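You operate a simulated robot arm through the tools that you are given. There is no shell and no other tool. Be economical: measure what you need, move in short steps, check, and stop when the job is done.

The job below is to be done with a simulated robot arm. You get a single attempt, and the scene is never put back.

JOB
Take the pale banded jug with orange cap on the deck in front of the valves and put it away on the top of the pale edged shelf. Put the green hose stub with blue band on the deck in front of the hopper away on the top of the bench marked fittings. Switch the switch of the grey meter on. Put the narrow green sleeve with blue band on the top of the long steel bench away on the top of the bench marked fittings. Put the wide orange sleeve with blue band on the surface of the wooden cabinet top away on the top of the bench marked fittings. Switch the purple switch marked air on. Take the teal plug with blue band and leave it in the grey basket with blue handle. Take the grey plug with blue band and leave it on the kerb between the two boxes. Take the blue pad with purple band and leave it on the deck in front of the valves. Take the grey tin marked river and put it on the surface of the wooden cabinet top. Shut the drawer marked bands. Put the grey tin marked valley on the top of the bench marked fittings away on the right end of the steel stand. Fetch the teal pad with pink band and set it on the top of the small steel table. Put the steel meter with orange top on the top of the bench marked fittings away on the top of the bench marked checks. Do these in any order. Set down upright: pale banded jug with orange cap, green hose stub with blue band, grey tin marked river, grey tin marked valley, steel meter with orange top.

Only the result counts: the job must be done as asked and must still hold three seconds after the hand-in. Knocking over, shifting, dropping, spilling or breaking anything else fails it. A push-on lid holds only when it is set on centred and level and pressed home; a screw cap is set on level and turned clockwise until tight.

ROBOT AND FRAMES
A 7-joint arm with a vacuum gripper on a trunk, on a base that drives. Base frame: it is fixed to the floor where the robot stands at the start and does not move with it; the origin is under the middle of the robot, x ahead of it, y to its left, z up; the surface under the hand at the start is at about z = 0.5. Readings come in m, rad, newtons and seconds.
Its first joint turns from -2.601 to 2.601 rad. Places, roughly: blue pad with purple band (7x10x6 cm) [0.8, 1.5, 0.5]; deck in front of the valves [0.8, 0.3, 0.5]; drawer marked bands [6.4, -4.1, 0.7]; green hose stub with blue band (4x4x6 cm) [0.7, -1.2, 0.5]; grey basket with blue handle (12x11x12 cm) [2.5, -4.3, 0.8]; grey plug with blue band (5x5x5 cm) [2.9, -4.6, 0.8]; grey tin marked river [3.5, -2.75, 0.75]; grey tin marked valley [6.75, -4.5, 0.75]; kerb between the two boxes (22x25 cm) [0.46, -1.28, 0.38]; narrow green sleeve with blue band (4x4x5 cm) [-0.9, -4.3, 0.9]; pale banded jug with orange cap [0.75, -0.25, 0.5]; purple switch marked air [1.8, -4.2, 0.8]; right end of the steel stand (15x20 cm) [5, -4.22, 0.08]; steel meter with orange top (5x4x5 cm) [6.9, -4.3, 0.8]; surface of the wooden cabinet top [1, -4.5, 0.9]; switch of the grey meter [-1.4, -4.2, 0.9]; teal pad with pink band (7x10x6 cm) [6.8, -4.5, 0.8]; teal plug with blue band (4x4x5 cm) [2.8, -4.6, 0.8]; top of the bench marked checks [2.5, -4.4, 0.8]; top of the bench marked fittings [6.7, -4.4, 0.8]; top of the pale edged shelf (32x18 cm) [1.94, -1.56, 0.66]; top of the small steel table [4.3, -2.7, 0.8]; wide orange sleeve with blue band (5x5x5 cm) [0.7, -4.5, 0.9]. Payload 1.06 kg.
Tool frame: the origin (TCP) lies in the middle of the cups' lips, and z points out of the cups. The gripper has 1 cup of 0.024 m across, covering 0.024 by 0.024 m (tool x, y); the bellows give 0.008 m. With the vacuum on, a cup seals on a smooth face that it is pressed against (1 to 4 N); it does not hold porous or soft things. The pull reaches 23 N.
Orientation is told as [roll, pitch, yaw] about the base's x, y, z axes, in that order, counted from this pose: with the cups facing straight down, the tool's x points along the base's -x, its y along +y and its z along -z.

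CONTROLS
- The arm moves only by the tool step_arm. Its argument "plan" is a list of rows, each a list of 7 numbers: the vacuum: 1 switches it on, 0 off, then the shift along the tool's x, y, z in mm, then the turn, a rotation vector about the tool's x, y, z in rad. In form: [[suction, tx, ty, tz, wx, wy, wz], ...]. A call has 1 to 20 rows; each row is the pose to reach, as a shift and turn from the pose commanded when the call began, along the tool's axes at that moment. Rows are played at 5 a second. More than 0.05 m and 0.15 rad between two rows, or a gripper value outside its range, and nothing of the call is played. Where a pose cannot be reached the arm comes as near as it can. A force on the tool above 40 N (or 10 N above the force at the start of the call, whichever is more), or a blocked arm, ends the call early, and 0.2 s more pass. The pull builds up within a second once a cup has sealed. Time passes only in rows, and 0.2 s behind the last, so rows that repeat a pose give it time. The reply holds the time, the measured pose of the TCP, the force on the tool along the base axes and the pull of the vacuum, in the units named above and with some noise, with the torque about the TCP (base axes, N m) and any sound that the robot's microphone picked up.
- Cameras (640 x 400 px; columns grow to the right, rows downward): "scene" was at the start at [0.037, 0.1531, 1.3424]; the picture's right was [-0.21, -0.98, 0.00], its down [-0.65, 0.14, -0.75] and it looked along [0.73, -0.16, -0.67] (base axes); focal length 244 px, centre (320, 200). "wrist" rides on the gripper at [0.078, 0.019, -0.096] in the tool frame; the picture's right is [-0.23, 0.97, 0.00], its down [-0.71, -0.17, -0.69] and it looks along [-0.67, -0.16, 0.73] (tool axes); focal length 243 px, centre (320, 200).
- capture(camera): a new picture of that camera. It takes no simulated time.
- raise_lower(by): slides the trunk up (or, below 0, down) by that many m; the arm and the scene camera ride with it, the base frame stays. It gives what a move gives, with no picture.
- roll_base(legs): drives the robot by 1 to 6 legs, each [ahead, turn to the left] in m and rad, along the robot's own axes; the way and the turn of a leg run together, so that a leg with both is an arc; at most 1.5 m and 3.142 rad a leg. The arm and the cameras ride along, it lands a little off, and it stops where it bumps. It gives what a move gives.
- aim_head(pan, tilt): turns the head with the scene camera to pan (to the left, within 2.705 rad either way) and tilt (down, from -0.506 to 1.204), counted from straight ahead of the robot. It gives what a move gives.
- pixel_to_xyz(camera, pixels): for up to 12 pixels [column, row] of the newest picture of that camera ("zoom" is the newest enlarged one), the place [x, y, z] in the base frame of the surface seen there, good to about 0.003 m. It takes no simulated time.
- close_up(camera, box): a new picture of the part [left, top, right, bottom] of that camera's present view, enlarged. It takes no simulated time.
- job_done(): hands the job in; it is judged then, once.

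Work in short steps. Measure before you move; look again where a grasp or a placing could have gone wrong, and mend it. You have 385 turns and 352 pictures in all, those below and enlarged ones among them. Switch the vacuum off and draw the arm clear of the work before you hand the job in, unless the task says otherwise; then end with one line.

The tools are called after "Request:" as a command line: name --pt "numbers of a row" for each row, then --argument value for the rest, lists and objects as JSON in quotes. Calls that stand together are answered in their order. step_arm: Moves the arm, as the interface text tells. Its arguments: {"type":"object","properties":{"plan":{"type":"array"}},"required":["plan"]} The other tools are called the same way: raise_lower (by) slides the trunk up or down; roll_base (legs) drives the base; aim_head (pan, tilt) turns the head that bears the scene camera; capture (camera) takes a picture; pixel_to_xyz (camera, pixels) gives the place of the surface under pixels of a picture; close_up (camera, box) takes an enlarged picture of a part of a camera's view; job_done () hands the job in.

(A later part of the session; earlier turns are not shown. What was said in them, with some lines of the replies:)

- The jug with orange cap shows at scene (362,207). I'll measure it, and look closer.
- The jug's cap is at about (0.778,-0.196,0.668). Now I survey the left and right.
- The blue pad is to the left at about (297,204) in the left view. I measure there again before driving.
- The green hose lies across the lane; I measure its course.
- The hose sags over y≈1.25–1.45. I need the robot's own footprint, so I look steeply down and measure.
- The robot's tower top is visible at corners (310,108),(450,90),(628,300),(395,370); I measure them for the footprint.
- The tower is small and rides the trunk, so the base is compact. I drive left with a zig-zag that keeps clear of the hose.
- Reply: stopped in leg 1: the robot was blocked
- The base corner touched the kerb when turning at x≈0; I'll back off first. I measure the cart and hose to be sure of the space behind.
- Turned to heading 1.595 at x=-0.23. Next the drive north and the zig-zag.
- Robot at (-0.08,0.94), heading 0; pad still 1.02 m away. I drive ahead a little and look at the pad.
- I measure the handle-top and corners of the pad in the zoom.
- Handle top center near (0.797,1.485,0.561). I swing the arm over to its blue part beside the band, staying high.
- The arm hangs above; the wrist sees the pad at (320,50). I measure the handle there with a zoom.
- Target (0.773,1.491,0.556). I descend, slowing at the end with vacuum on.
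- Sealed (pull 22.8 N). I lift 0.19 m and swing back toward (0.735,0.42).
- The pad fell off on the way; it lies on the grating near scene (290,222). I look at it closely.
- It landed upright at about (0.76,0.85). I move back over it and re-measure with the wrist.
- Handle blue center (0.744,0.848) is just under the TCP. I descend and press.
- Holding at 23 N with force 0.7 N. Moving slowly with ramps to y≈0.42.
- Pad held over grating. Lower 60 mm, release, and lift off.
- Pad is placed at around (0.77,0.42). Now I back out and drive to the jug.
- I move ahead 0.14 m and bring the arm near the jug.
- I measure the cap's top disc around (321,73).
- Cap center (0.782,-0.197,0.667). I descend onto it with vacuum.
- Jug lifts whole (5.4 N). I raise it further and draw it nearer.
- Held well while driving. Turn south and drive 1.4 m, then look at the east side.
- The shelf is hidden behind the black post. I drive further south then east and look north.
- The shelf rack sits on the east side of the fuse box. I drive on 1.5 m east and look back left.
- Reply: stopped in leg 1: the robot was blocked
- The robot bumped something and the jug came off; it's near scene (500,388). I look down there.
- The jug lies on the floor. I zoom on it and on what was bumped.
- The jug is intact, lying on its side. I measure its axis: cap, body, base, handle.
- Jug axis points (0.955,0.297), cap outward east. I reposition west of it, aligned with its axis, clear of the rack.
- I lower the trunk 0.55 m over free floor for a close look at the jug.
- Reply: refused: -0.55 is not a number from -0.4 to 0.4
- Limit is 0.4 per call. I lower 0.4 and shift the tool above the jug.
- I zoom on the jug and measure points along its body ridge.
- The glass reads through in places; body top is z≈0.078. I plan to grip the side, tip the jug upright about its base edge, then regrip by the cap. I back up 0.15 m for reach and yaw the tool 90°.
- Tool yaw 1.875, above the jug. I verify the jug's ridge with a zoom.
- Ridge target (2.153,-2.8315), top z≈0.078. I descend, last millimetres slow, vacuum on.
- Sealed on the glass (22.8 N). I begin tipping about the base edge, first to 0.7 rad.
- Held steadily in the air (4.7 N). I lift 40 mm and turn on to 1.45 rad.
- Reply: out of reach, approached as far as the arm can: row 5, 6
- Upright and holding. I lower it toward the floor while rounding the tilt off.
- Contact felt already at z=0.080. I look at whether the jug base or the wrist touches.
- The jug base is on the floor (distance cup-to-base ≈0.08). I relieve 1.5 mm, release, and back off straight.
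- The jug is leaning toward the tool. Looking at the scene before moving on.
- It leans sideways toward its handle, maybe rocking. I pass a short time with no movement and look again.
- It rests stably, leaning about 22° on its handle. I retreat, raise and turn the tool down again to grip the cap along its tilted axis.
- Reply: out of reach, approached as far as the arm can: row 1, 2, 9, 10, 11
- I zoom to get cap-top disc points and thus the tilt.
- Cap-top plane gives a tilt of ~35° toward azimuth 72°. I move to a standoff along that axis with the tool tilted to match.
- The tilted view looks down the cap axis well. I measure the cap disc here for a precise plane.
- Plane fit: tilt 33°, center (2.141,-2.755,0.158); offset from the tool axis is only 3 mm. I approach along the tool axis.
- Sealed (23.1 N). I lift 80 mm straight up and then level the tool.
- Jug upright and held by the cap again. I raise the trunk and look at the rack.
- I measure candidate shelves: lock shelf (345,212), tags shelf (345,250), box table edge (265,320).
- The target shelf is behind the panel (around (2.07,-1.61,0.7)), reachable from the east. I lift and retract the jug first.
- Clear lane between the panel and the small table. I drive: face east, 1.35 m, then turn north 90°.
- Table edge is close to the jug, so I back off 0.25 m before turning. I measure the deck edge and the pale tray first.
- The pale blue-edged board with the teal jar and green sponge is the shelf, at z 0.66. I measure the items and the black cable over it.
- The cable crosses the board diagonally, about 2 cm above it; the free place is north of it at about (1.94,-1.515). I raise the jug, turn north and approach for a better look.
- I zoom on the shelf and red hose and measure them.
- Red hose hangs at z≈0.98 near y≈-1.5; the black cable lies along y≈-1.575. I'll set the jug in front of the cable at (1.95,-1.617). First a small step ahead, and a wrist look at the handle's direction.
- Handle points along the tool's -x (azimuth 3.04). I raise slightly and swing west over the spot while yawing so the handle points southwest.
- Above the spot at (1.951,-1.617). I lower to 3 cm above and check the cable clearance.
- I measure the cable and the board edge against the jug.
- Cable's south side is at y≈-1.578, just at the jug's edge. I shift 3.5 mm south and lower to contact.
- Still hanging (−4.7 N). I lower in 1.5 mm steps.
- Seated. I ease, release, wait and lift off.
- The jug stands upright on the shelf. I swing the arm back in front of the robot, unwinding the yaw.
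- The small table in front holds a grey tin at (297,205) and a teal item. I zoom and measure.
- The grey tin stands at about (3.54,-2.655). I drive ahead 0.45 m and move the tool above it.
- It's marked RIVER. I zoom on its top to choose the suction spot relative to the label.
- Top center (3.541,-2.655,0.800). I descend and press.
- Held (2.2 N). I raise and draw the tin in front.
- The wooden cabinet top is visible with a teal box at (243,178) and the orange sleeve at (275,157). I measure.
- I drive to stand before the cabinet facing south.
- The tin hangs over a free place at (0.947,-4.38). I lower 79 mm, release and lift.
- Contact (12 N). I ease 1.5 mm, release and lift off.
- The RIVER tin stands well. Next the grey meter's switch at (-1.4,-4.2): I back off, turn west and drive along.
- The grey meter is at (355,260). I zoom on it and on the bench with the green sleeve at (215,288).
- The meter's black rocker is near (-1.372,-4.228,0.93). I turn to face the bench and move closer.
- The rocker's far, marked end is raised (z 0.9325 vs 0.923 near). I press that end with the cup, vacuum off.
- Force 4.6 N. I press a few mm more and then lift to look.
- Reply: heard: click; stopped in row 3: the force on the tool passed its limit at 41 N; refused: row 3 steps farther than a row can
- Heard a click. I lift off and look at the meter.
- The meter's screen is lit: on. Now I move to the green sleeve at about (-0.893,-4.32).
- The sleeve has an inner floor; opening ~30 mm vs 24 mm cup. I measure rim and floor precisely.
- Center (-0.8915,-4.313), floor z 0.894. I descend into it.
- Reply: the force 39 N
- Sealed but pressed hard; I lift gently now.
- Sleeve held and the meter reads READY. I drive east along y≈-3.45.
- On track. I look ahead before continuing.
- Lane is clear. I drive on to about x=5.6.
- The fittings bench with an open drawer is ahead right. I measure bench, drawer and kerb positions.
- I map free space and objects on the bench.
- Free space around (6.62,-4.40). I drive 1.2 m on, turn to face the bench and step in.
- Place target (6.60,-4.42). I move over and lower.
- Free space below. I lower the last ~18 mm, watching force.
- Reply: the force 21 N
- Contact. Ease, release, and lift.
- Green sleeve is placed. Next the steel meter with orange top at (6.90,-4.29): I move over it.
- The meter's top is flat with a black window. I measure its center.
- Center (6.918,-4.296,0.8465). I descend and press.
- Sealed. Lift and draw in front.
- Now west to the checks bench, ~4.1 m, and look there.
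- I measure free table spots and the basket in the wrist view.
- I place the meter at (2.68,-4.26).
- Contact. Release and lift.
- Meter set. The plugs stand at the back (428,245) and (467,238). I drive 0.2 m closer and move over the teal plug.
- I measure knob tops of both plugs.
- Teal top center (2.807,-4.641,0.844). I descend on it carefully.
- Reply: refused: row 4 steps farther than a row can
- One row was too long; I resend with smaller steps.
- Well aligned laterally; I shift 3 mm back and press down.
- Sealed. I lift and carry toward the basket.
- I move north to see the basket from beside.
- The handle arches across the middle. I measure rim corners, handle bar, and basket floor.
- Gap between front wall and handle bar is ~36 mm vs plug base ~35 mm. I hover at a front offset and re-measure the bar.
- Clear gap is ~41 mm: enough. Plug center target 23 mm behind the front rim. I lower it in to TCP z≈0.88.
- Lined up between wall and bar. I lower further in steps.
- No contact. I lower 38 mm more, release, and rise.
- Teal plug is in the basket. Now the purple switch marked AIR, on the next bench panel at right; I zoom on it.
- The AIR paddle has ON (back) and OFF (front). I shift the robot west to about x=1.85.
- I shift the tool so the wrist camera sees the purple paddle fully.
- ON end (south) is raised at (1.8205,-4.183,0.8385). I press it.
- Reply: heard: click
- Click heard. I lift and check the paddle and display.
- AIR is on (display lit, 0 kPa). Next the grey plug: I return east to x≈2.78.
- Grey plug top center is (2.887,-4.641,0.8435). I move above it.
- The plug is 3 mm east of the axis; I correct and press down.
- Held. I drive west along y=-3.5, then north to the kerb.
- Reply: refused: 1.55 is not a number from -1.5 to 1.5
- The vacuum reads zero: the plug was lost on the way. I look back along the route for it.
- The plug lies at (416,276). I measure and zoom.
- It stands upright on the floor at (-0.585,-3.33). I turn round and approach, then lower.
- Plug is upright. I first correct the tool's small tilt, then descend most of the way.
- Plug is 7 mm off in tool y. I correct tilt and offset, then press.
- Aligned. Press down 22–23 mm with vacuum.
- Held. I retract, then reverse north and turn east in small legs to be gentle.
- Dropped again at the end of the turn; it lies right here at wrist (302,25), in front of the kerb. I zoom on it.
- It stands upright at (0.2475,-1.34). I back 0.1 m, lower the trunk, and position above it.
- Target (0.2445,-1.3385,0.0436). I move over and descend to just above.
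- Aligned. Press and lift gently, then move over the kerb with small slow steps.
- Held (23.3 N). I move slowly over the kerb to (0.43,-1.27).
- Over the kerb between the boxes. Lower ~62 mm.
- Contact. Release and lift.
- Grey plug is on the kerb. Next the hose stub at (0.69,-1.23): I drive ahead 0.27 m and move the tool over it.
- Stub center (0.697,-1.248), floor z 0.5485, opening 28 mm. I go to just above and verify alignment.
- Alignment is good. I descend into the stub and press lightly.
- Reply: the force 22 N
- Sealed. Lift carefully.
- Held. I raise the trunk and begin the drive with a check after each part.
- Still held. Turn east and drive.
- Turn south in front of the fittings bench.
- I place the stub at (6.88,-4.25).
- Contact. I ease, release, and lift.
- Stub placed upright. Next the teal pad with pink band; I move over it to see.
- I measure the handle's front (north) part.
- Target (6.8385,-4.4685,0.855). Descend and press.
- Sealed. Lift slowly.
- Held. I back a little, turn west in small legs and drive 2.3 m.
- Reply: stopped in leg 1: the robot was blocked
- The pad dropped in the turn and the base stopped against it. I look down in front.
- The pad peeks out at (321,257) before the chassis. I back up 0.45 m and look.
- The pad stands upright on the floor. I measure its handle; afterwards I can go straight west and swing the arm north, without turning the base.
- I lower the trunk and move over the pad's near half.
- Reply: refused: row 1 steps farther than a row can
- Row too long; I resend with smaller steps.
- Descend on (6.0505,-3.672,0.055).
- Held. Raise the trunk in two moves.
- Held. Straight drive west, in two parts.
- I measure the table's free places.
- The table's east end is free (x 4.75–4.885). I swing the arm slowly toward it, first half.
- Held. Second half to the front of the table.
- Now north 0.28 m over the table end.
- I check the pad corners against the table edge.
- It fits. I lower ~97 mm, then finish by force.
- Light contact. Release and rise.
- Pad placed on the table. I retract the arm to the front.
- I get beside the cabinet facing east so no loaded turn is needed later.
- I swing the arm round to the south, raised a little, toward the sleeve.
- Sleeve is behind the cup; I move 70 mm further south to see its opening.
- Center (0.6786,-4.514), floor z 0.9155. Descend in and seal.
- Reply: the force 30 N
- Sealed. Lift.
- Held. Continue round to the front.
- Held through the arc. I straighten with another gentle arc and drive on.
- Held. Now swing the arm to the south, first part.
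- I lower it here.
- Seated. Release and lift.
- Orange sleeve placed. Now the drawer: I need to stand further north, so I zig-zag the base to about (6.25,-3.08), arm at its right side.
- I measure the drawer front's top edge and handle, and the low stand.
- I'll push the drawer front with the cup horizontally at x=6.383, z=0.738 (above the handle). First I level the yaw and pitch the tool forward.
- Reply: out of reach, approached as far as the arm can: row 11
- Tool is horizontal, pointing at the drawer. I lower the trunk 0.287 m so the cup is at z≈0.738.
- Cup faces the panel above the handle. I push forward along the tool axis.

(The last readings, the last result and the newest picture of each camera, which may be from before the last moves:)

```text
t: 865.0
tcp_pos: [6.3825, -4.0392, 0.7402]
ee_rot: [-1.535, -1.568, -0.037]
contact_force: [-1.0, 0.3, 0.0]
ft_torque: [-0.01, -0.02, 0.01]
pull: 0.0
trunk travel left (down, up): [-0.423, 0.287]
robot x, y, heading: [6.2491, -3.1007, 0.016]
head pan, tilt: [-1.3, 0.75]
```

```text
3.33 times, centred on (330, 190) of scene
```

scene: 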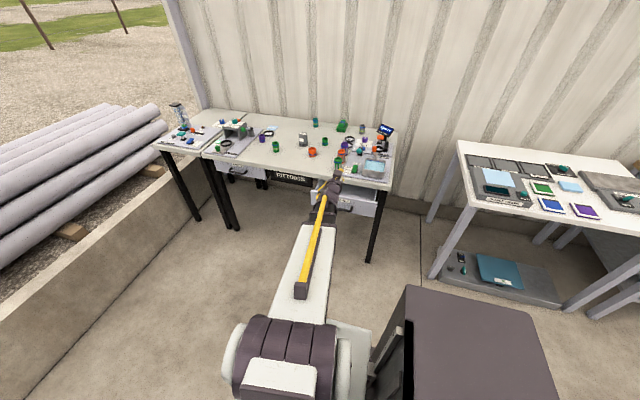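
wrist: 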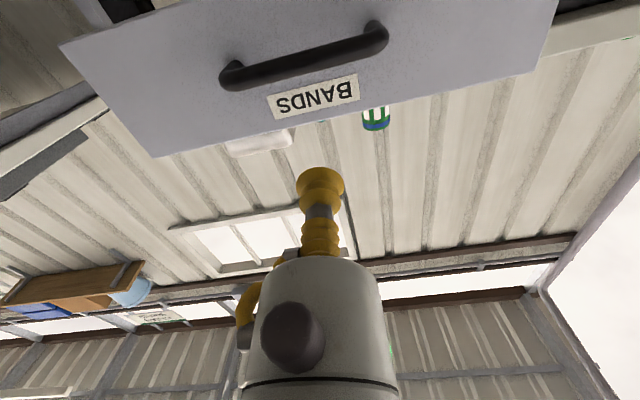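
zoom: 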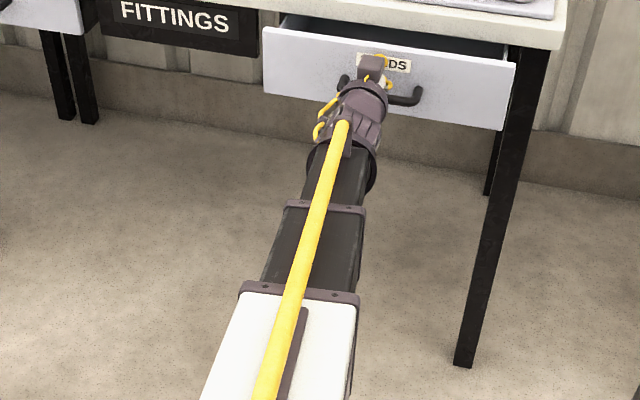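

The drawer moves. I push on.

Request:
step_arm --pt "0 0 0 8 0 0 0" --pt "0 0 0 16 0 0 0" --pt "0 0 0 24 0 0 0" --pt "0 0 0 32 0 0 0" --pt "0 0 0 40 0 0 0" --pt "0 0 0 48 0 0 0" --pt "0 0 0 56 0 0 0" --pt "0 0 0 64 0 0 0" --pt "0 0 0 72 0 0 0"

Request:
close_up --camera "scene" --box '[250, 130, 410, 250]'

```text
t: 867.0
tcp_pos: [6.3831, -4.1118, 0.7393]
ee_rot: [-1.705, -1.569, 0.136]
contact_force: [0.0, 0.5, -0.1]
ft_torque: [-0.01, 0.02, -0.01]
pull: 0.0
trunk travel left (down, up): [-0.423, 0.287]
robot x, y, heading: [6.244, -3.1003, 0.012]
head pan, tilt: [-1.3, 0.75]
```

```text
3.33 times, centred on (330, 190) of scene
```

zoom: 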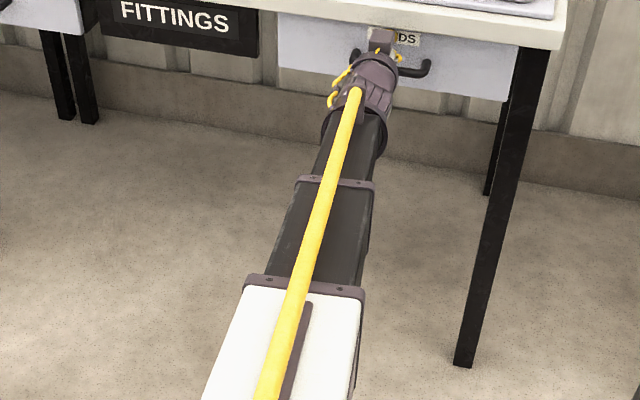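

Nearly flush but no stop felt; I push further in 5 mm steps.

Request:
step_arm --pt "0 0 0 5 0 0 0" --pt "0 0 0 10 0 0 0" --pt "0 0 0 15 0 0 0" --pt "0 0 0 20 0 0 0" --pt "0 0 0 25 0 0 0" --pt "0 0 0 30 0 0 0"

```text
t: 868.0
tcp_pos: [6.3832, -4.1259, 0.7405]
ee_rot: [-0.896, -1.569, -0.672]
contact_force: [-0.9, 13.4, 1.4]
ft_torque: [0.03, -0.04, 0.05]
pull: 0.1
trunk travel left (down, up): [-0.423, 0.287]
robot x, y, heading: [6.2427, -3.1008, 0.013]
head pan, tilt: [-1.3, 0.75]
stopped in row 5: the force on the tool passed its limit at 46 N (the readings are from after the stop); the commanded pose is now the measured one
```

End stop reached (46 N) at y≈-4.126. I back off and look.

Request:
step_arm --pt "0 0 0 -30 0 0 0" --pt "0 0 0 -70 0 0 0" --pt "0 0 0 -110 0 0 0" --pt "0 0 0 -150 0 0 0" --pt "0 0 0 -190 0 0 0" --pt "0 0 0 -220 0 0 0" --pt "0 0 0 -220 0 0 0"

Request:
close_up --camera "scene" --box '[250, 130, 410, 250]'

Request:
pixel_to_xyz --camera "zoom" --pixels '[[300, 50], [480, 80], [300, 20], [300, 8], [480, 50], [480, 40]]'

```text
t: 869.6
tcp_pos: [6.3846, -3.9081, 0.7399]
ee_rot: [-0.668, -1.567, -0.902]
contact_force: [0.5, 0.4, 0.7]
ft_torque: [-0.03, -0.04, -0.02]
pull: 0.0
trunk travel left (down, up): [-0.423, 0.287]
robot x, y, heading: [6.2495, -3.1032, 0.015]
head pan, tilt: [-1.3, 0.75]
```

```text
3.33 times, centred on (330, 190) of scene
```

zoom: 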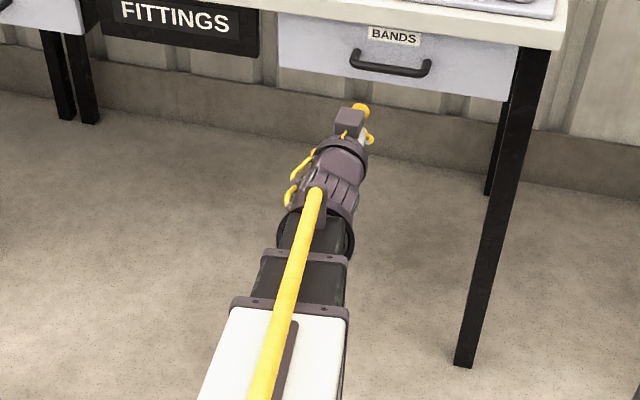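

```text
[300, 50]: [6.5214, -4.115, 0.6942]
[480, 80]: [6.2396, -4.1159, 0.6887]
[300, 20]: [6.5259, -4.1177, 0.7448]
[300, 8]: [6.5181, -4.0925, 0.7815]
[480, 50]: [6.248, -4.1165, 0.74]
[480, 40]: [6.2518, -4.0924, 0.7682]
```

Drawer is shut. I raise the trunk and turn the tool down again.

Request:
raise_lower --by 0.287

Request:
step_arm --pt "0 0 0 0 0 0.13 0" --pt "0 0 0 0 0 0.26 0" --pt "0 0 0 0 0 0.39 0" --pt "0 0 0 0 0 0.52 0" --pt "0 0 0 0 0 0.65 0" --pt "0 0 0 0 0 0.78 0" --pt "0 0 0 0 0 0.91 0" --pt "0 0 0 0 0 1.04 0" --pt "0 0 0 0 0 1.17 0" --pt "0 0 0 0 0 1.3 0" --pt "0 0 0 0 0 1.43 0" --pt "0 0 0 0 0 1.571 0" --pt "0 0 0 0 0 1.571 0"

Request:
roll_base --legs '[[0, -0.9], [0.5, 0], [0, 0.89]]'

Request:
capture --camera "wrist"

```text
t: 872.5
tcp_pos: [6.3824, -3.9085, 1.0268]
ee_rot: [-0.624, -1.568, -0.943]
contact_force: [0.3, 0.3, -0.5]
ft_torque: [0.03, 0.02, 0.0]
pull: 0.1
trunk travel left (down, up): [-0.71, 0.0]
robot x, y, heading: [6.2479, -3.1015, 0.013]
head pan, tilt: [-1.3, 0.75]
```

```text
t: 875.3
tcp_pos: [6.382, -3.9067, 1.0263]
ee_rot: [-0.002, 0.006, -1.569]
contact_force: [0.9, -1.2, 0.1]
ft_torque: [0.05, -0.01, 0.02]
pull: 0.0
out of reach, approached as far as the arm can: row 2, 3
trunk travel left (down, up): [-0.71, 0.0]
robot x, y, heading: [6.2432, -3.1045, 0.011]
head pan, tilt: [-1.3, 0.75]
```

```text
t: 882.9
tcp_pos: [6.6897, -4.3048, 1.0267]
ee_rot: [-0.002, 0.004, -1.586]
contact_force: [0.4, -0.6, 0.1]
ft_torque: [-0.02, 0.01, -0.01]
pull: 0.1
trunk travel left (down, up): [-0.71, 0.0]
robot x, y, heading: [6.5702, -3.4978, -0.002]
head pan, tilt: [-1.3, 0.75]
```

```text
157 pictures are left
```

wrist: 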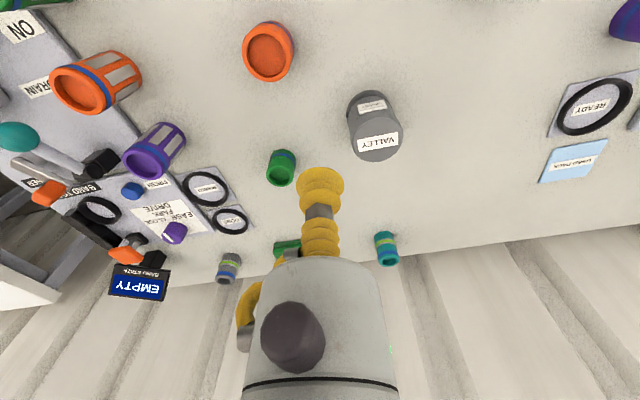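

I measure the VALLEY tin's top.

Request:
close_up --camera "wrist" --box '[330, 80, 420, 170]'

Request:
pixel_to_xyz --camera "wrist" --pixels '[[376, 138], [351, 138], [402, 136], [376, 118], [378, 160], [385, 130]]'

```text
4.44 times, centred on (375, 125) of wrist
```

zoom: 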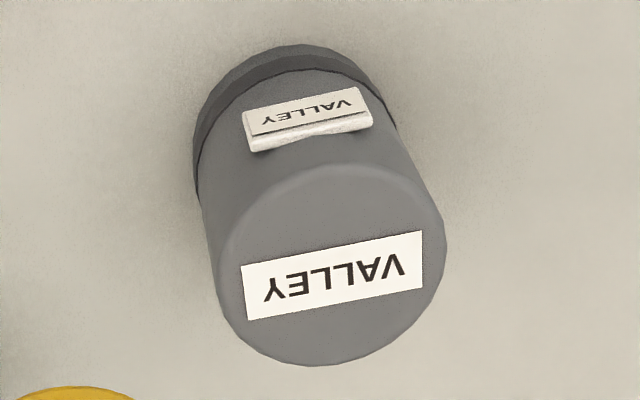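

```text
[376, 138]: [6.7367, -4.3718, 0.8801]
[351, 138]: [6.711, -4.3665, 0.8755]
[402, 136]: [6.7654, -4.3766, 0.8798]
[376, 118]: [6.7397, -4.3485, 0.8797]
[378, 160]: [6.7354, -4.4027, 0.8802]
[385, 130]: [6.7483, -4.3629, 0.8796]
```

Top center (6.738,-4.374,0.880). Descend and seal.

Request:
step_arm --pt "0 -35 25 10 0 0 0" --pt "0 -68.5 49.3 25 0 0 0" --pt "0 -68.5 49.3 65 0 0 0" --pt "0 -68.5 49.3 105 0 0 0" --pt "0 -68.5 49.3 130 0 0 0" --pt "1 -68.5 49.3 139 0 0 0" --pt "1 -68.5 49.3 144 0 0 0" --pt "1 -68.5 49.3 147 0 0 0" --pt "1 -68.5 49.3 148 0 0 0" --pt "1 -68.5 49.3 148 0 0 0" --pt "1 -68.5 49.3 148 0 0 0" --pt "1 -68.5 49.3 148 0 0 0"

Request:
step_arm --pt "1 0 0 -2 0 0 0" --pt "1 0 0 -6 0 0 0" --pt "1 0 0 -14 0 0 0" --pt "1 0 0 -28 0 0 0" --pt "1 0 0 -48 0 0 0" --pt "1 0 0 -72 0 0 0" --pt "1 0 0 -98 0 0 0" --pt "1 0 0 -122 0 0 0" --pt "1 0 0 -142 0 0 0" --pt "1 0 0 -158 0 0 0" --pt "1 0 0 -168 0 0 0" --pt "1 0 0 -172 0 0 0" --pt "1 0 0 -172 0 0 0"

```text
t: 885.5
tcp_pos: [6.7371, -4.373, 0.878]
ee_rot: [0.0, 0.001, -1.586]
contact_force: [1.6, 1.6, 5.6]
ft_torque: [-0.15, 0.01, 0.04]
pull: 22.9
trunk travel left (down, up): [-0.71, 0.0]
robot x, y, heading: [6.5634, -3.4982, 0.001]
head pan, tilt: [-1.3, 0.75]
```

```text
t: 888.3
tcp_pos: [6.7359, -4.3746, 1.0512]
ee_rot: [-0.002, 0.002, -1.583]
contact_force: [0.7, -0.6, -2.4]
ft_torque: [0.02, -0.01, -0.03]
pull: 23.0
trunk travel left (down, up): [-0.71, 0.0]
robot x, y, heading: [6.5718, -3.4985, -0.003]
head pan, tilt: [-1.3, 0.75]
```

Held (2.4 N). I swing the arm to the robot's front in two slow moves.

Request:
step_arm --pt "1 3.4 1.9 0 0 0 -0.006" --pt "1 12.8 7.2 0 0 0 -0.024" --pt "1 27.8 15.5 0 0 0 -0.052" --pt "1 47.1 26.3 0 0 0 -0.088" --pt "1 70.6 39.4 0 0 0 -0.132" --pt "1 96.3 53.8 0 0 0 -0.18" --pt "1 122 68.1 0 0 0 -0.228" --pt "1 147.7 82.5 0 0 0 -0.276" --pt "1 173.3 96.8 0 0 0 -0.324" --pt "1 199 111.1 0 0 0 -0.372" --pt "1 224.7 125.5 0 0 0 -0.42" --pt "1 250.4 139.8 0 0 0 -0.468" --pt "1 276.1 154.2 0 0 0 -0.516" --pt "1 301.7 168.5 0 0 0 -0.564" --pt "1 327.4 182.8 0 0 0 -0.612" --pt "1 353.1 197.2 0 0 0 -0.66" --pt "1 376.6 210.3 0 0 0 -0.704" --pt "1 398 222.3 0 0 0 -0.744" --pt "1 415.2 231.8 0 0 0 -0.776" --pt "1 428 239 0 0 0 -0.8"

```text
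t: 892.5
tcp_pos: [6.9829, -3.9498, 1.0499]
ee_rot: [0.001, 0.004, -0.784]
contact_force: [0.2, 0.1, -2.3]
ft_torque: [-0.01, -0.01, 0.0]
pull: 22.9
trunk travel left (down, up): [-0.71, 0.0]
robot x, y, heading: [6.5645, -3.4983, -0.001]
head pan, tilt: [-1.3, 0.75]
```

Request:
step_arm --pt "1 1.5 3.6 0 0 0 -0.006" --pt "1 5.5 13.6 0 0 0 -0.023" --pt "1 11.9 29.4 0 0 0 -0.051" --pt "1 20.1 49.8 0 0 0 -0.086" --pt "1 30.2 74.7 0 0 0 -0.129" --pt "1 41.2 101.9 0 0 0 -0.176" --pt "1 52.2 129 0 0 0 -0.222" --pt "1 63.1 156.2 0 0 0 -0.269" --pt "1 74.1 183.3 0 0 0 -0.316" --pt "1 85.1 210.5 0 0 0 -0.363" --pt "1 96.1 237.7 0 0 0 -0.41" --pt "1 107.1 264.8 0 0 0 -0.456" --pt "1 118 292 0 0 0 -0.503" --pt "1 129 319.2 0 0 0 -0.55" --pt "1 140 346.3 0 0 0 -0.597" --pt "1 151 373.5 0 0 0 -0.644" --pt "1 161 398.4 0 0 0 -0.686" --pt "1 170.2 421 0 0 0 -0.725" --pt "1 177.5 439.1 0 0 0 -0.757" --pt "1 183 452.7 0 0 0 -0.78"

Request:
roll_base --legs '[[-1.4, -0.13]]'

```text
t: 896.7
tcp_pos: [7.1726, -3.4987, 1.0513]
ee_rot: [0.003, 0.001, -0.005]
contact_force: [0.0, 0.6, -1.7]
ft_torque: [0.0, 0.02, -0.01]
pull: 23.2
trunk travel left (down, up): [-0.71, 0.0]
robot x, y, heading: [6.5658, -3.4973, -0.001]
head pan, tilt: [-1.3, 0.75]
```

```text
t: 903.7
tcp_pos: [5.7742, -3.4837, 1.0533]
ee_rot: [0.003, 0.001, -0.135]
contact_force: [-0.6, 0.5, -1.7]
ft_torque: [0.0, 0.01, 0.01]
pull: 22.6
trunk travel left (down, up): [-0.71, 0.0]
robot x, y, heading: [5.1741, -3.4011, -0.134]
head pan, tilt: [-1.3, 0.75]
```

Held. I look at the stand's right end from here.

Request:
aim_head --pan -1.5 --tilt 0.95

Request:
capture --camera "scene"

```text
t: 904.4
tcp_pos: [5.7748, -3.4841, 1.0529]
ee_rot: [0.002, 0.001, -0.135]
contact_force: [1.4, 0.8, -2.1]
ft_torque: [0.0, -0.03, 0.04]
pull: 23.0
trunk travel left (down, up): [-0.71, 0.0]
robot x, y, heading: [5.1723, -3.403, -0.134]
head pan, tilt: [-1.499, 0.949]
```

```text
155 pictures are left
```

scene: 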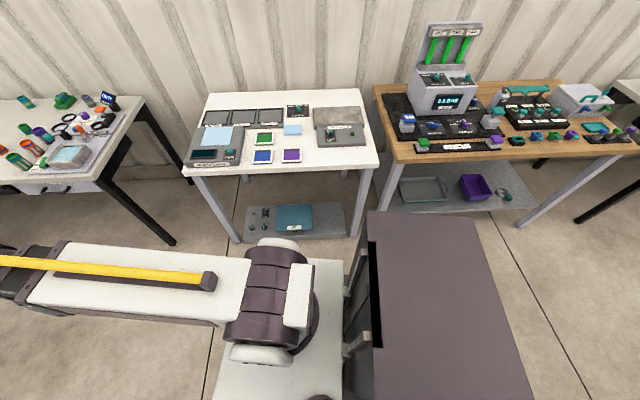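

Request:
close_up --camera "scene" --box '[220, 150, 400, 260]'

Request:
pixel_to_xyz --camera "scene" --pixels '[[330, 220], [325, 232], [340, 215], [320, 208], [312, 228], [340, 233], [245, 238], [290, 165], [360, 168], [200, 168], [350, 225]]'

```text
3.56 times, centred on (310, 205) of scene
```

zoom: 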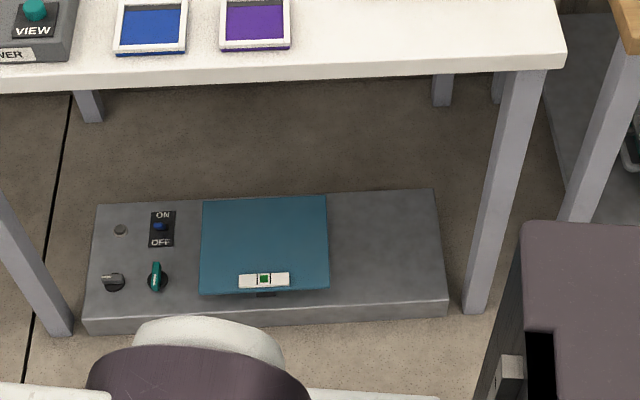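

```text
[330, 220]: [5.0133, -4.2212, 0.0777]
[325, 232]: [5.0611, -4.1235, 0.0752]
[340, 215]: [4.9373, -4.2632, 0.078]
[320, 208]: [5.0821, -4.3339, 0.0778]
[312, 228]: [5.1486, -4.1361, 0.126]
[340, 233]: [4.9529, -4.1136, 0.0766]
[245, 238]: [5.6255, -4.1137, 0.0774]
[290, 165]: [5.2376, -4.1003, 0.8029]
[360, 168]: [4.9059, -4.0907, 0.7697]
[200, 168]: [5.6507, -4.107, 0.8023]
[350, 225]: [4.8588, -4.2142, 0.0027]
```

Stand's bare right end: x 4.91–5.08, front y −4.11, z 0.0777. I swing the arm to the south side while still high.

Request:
step_arm --pt "1 1.3 -3.4 0 0 0 0.006" --pt "1 4.8 -12.6 0 0 0 0.021" --pt "1 10.4 -27.4 0 0 0 0.046" --pt "1 17.6 -46.3 0 0 0 0.077" --pt "1 26.4 -69.5 0 0 0 0.116" --pt "1 36 -94.8 0 0 0 0.158" --pt "1 45.5 -120.1 0 0 0 0.2" --pt "1 55.1 -145.3 0 0 0 0.242" --pt "1 64.7 -170.6 0 0 0 0.284" --pt "1 74.3 -195.9 0 0 0 0.326" --pt "1 83.9 -221.2 0 0 0 0.368" --pt "1 93.5 -246.5 0 0 0 0.41" --pt "1 103.1 -271.7 0 0 0 0.452" --pt "1 112.7 -297 0 0 0 0.494" --pt "1 122.2 -322.3 0 0 0 0.536" --pt "1 131.8 -347.6 0 0 0 0.578" --pt "1 140.6 -370.7 0 0 0 0.616" --pt "1 148.6 -391.8 0 0 0 0.651" --pt "1 155 -408.7 0 0 0 0.679" --pt "1 159.8 -421.3 0 0 0 0.7"

```text
t: 908.6
tcp_pos: [5.5594, -3.8804, 1.0502]
ee_rot: [0.002, 0.003, -0.836]
contact_force: [0.9, -0.3, -1.6]
ft_torque: [-0.01, -0.02, 0.01]
pull: 22.5
trunk travel left (down, up): [-0.71, 0.0]
robot x, y, heading: [5.1763, -3.4018, -0.129]
head pan, tilt: [-1.499, 0.949]
```

Request:
step_arm --pt "1 2.1 -3.5 0 0 0 0.007" --pt "1 7.9 -13 0 0 0 0.026" --pt "1 17.2 -28.2 0 0 0 0.056" --pt "1 29.1 -47.7 0 0 0 0.095" --pt "1 43.7 -71.6 0 0 0 0.142" --pt "1 59.6 -97.6 0 0 0 0.194" --pt "1 75.4 -123.7 0 0 0 0.245" --pt "1 91.3 -149.7 0 0 0 0.297" --pt "1 107.2 -175.7 0 0 0 0.348" --pt "1 123.1 -201.8 0 0 0 0.4" --pt "1 139 -227.8 0 0 0 0.452" --pt "1 154.8 -253.8 0 0 0 0.503" --pt "1 170.7 -279.9 0 0 0 0.555" --pt "1 186.6 -305.9 0 0 0 0.606" --pt "1 202.5 -331.9 0 0 0 0.658" --pt "1 218.4 -358 0 0 0 0.71" --pt "1 232.9 -381.8 0 0 0 0.757" --pt "1 246.2 -403.5 0 0 0 0.8" --pt "1 256.8 -420.9 0 0 0 0.834" --pt "1 264.7 -433.9 0 0 0 0.86"

Request:
raise_lower --by -0.35

Request:
raise_lower --by -0.33

Request:
capture --camera "scene"

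Request:
capture --camera "wrist"

```text
t: 912.8
tcp_pos: [5.0608, -3.9751, 1.0529]
ee_rot: [-0.002, 0.005, -1.696]
contact_force: [0.0, 0.2, -2.6]
ft_torque: [0.04, 0.0, -0.03]
pull: 22.5
trunk travel left (down, up): [-0.71, 0.0]
robot x, y, heading: [5.1742, -3.3996, -0.137]
head pan, tilt: [-1.499, 0.949]
```

```text
t: 916.2
tcp_pos: [5.0614, -3.9754, 0.7024]
ee_rot: [-0.003, 0.002, -1.696]
contact_force: [-0.2, -0.1, -1.4]
ft_torque: [0.02, 0.01, -0.02]
pull: 22.8
trunk travel left (down, up): [-0.36, 0.35]
robot x, y, heading: [5.173, -3.3965, -0.135]
head pan, tilt: [-1.499, 0.949]
```

```text
t: 919.5
tcp_pos: [5.0612, -3.9737, 0.3726]
ee_rot: [-0.002, 0.004, -1.693]
contact_force: [-1.3, -0.5, -1.6]
ft_torque: [0.02, 0.02, 0.03]
pull: 23.1
trunk travel left (down, up): [-0.03, 0.68]
robot x, y, heading: [5.1735, -3.4009, -0.134]
head pan, tilt: [-1.499, 0.949]
```

```text
153 pictures are left
```

scene: 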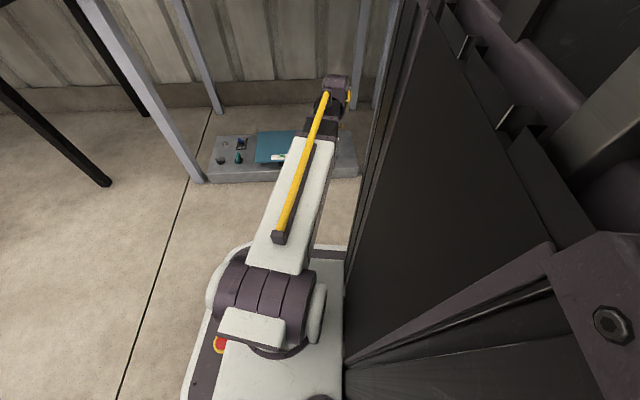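

```text
152 pictures are left
```

wrist: 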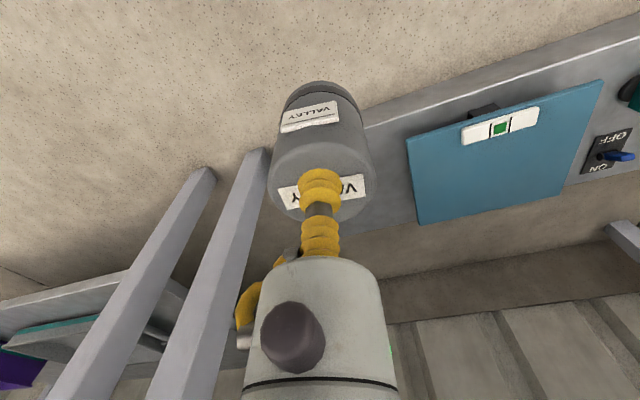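

Clear. I descend in front of the stand to TCP z≈0.19, shifting x to 5.0.

Request:
step_arm --pt "1 0 -2 4 0 0 0" --pt "1 0 -8 14 0 0 0" --pt "1 0 -16 30 0 0 0" --pt "1 0 -26 50 0 0 0" --pt "1 0 -36 72 0 0 0" --pt "1 0 -45 94 0 0 0" --pt "1 0 -52 116 0 0 0" --pt "1 0 -56 138 0 0 0" --pt "1 0 -58 156 0 0 0" --pt "1 0 -58 170 0 0 0" --pt "1 0 -58 178 0 0 0" --pt "1 0 -58 182 0 0 0" --pt "1 0 -58 182 0 0 0"

Request:
capture --camera "wrist"

Request:
capture --camera "scene"

```text
t: 922.3
tcp_pos: [5.0044, -3.9667, 0.1904]
ee_rot: [-0.002, 0.003, -1.696]
contact_force: [0.8, 0.1, -1.2]
ft_torque: [0.03, -0.01, 0.0]
pull: 22.7
trunk travel left (down, up): [-0.03, 0.68]
robot x, y, heading: [5.177, -3.4011, -0.132]
head pan, tilt: [-1.499, 0.949]
```

```text
151 pictures are left
```

wrist: 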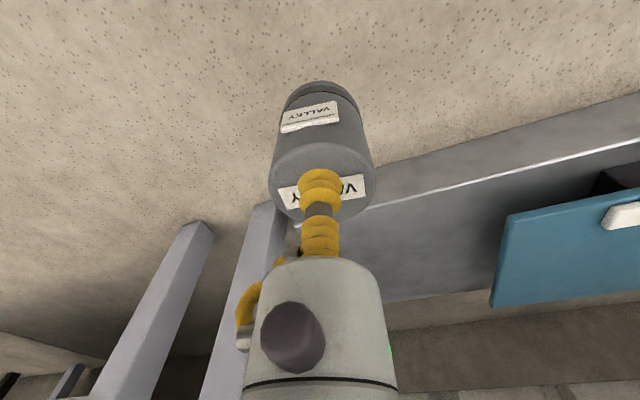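

```text
150 pictures are left
```

scene: 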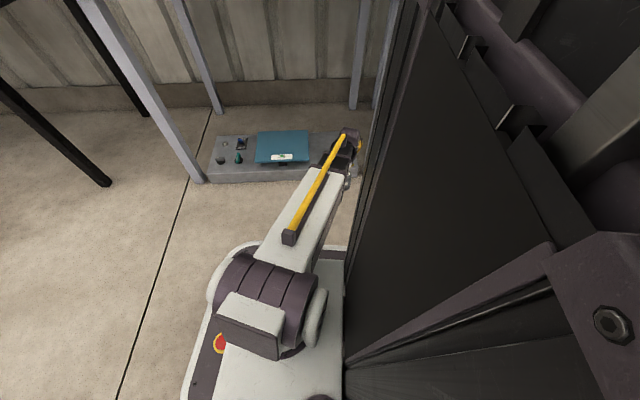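

I check the clearance to the bench leg.

Request:
pixel_to_xyz --camera "wrist" --pixels '[[268, 225], [255, 280], [240, 330], [205, 240], [180, 300], [400, 160], [480, 180], [420, 270], [500, 230]]'

```text
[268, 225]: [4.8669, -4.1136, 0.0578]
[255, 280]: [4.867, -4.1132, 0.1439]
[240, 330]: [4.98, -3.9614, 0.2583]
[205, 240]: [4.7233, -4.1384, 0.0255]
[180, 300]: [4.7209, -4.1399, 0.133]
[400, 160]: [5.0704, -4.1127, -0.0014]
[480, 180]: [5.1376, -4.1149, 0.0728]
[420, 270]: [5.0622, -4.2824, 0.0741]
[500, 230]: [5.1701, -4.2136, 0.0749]
```

Leg at x≈4.87 leaves 13 cm. I move in slowly to y=-4.20.

Request:
step_arm --pt "1 -2 0.2 0 0 0 0" --pt "1 -7 0.9 0 0 0 0" --pt "1 -15 1.9 0 0 0 0" --pt "1 -26 3.2 0 0 0 0" --pt "1 -39 4.8 0 0 0 0" --pt "1 -53 6.6 0 0 0 0" --pt "1 -68 8.4 0 0 0 0" --pt "1 -83 10.3 0 0 0 0" --pt "1 -98 12.1 0 0 0 0" --pt "1 -113 14 0 0 0 0" --pt "1 -128 15.9 0 0 0 0" --pt "1 -143 17.7 0 0 0 0" --pt "1 -158 19.6 0 0 0 0" --pt "1 -173 21.4 0 0 0 0" --pt "1 -188 23.3 0 0 0 0" --pt "1 -202 25 0 0 0 0" --pt "1 -215 26.6 0 0 0 0" --pt "1 -225 27.9 0 0 0 0" --pt "1 -231 28.6 0 0 0 0" --pt "1 -233 28.9 0 0 0 0"

Request:
capture --camera "wrist"

```text
t: 926.5
tcp_pos: [5.001, -4.201, 0.1907]
ee_rot: [-0.003, 0.002, -1.695]
contact_force: [0.1, -0.6, -1.7]
ft_torque: [-0.03, 0.0, -0.02]
pull: 23.3
trunk travel left (down, up): [-0.03, 0.68]
robot x, y, heading: [5.1742, -3.3998, -0.13]
head pan, tilt: [-1.499, 0.949]
```

```text
149 pictures are left
```

wrist: 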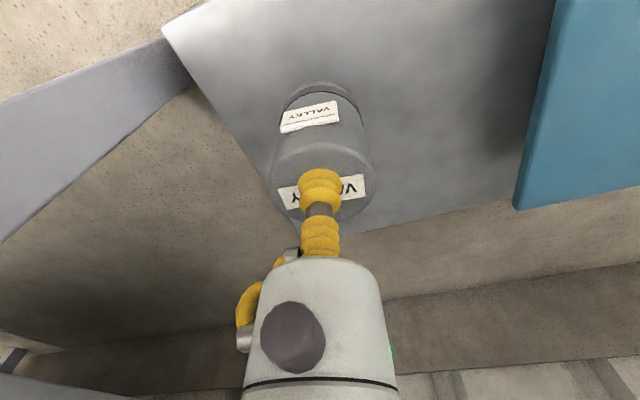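

Over the bare right end. Lower ~35 mm.

Request:
step_arm --pt "1 0 0 5 0 0 0" --pt "1 0 0 14 0 0 0" --pt "1 0 0 23 0 0 0" --pt "1 0 0 29 0 0 0" --pt "1 0 0 33 0 0 0" --pt "1 0 0 34.5 0 0 0" --pt "1 0 0 34.5 0 0 0"

Request:
step_arm --pt "1 0 0 1.5 0 0 0" --pt "1 0 0 2.5 0 0 0" --pt "1 0 0 2.5 0 0 0"

```text
t: 928.1
tcp_pos: [5.0035, -4.2029, 0.1563]
ee_rot: [-0.001, 0.004, -1.696]
contact_force: [0.1, 0.3, -0.5]
ft_torque: [0.0, -0.02, 0.01]
pull: 23.1
trunk travel left (down, up): [-0.03, 0.68]
robot x, y, heading: [5.1725, -3.4009, -0.129]
head pan, tilt: [-1.499, 0.949]
```

```text
t: 928.9
tcp_pos: [5.0033, -4.202, 0.1544]
ee_rot: [-0.002, 0.002, -1.694]
contact_force: [-0.9, 3.4, 10.6]
ft_torque: [-0.09, 0.06, 0.01]
pull: 23.1
trunk travel left (down, up): [-0.03, 0.68]
robot x, y, heading: [5.1777, -3.3994, -0.13]
head pan, tilt: [-1.499, 0.949]
```

Seated. Ease, release, rise, and draw out northward.

Request:
step_arm --pt "1 0 0 -1 0 0 0" --pt "0 0 0 -1 0 0 0" --pt "0 0 0 -1 0 0 0" --pt "0 0 0 -1 0 0 0" --pt "0 0 0 -1 0 0 0" --pt "0 0 0 -4 0 0 0" --pt "0 0 0 -12 0 0 0" --pt "0 0 0 -30 0 0 0" --pt "0 0 0 -60 0 0 0" --pt "0 20 -2 -90 0 0 0" --pt "0 60 -7 -100 0 0 0" --pt "0 105 -13 -100 0 0 0" --pt "0 150 -18 -100 0 0 0" --pt "0 195 -24 -100 0 0 0" --pt "0 235 -29 -100 0 0 0" --pt "0 235 -29 -100 0 0 0"

Request:
capture --camera "wrist"

Request:
raise_lower --by 0.4

Request:
capture --camera "scene"

```text
t: 932.3
tcp_pos: [5.0029, -3.9627, 0.2556]
ee_rot: [-0.002, 0.002, -1.693]
contact_force: [-0.3, -0.6, 0.6]
ft_torque: [0.02, -0.01, 0.02]
pull: 0.0
trunk travel left (down, up): [-0.03, 0.68]
robot x, y, heading: [5.1727, -3.4016, -0.132]
head pan, tilt: [-1.499, 0.949]
```

```text
148 pictures are left
```

wrist: 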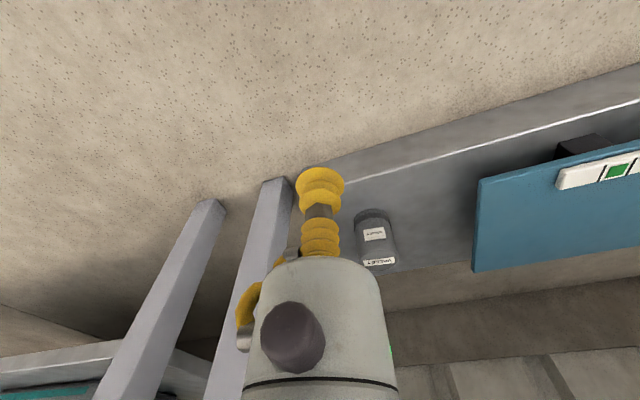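

```text
t: 936.1
tcp_pos: [5.0035, -3.9629, 0.6555]
ee_rot: [-0.002, 0.005, -1.694]
contact_force: [-0.1, 0.5, -0.3]
ft_torque: [0.01, 0.01, 0.0]
pull: 0.0
trunk travel left (down, up): [-0.43, 0.28]
robot x, y, heading: [5.1741, -3.4048, -0.129]
head pan, tilt: [-1.499, 0.949]
```

```text
147 pictures are left
```

scene: 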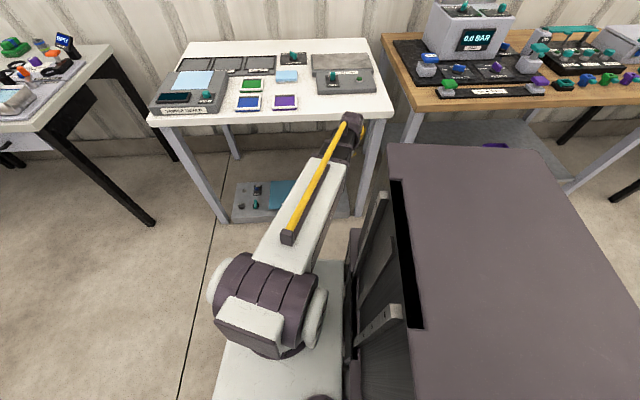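

The VALLEY tin stands upright on the stand, the vacuum is off and the arm is clear. All 14 items are done, so I hand in.

Request:
job_done

```text
The job is handed in.
```

All 14 parts of the job were carried out and handed in. The jug, the grey plug and both pads were dropped on the way; I picked each one up again and put it in its place.
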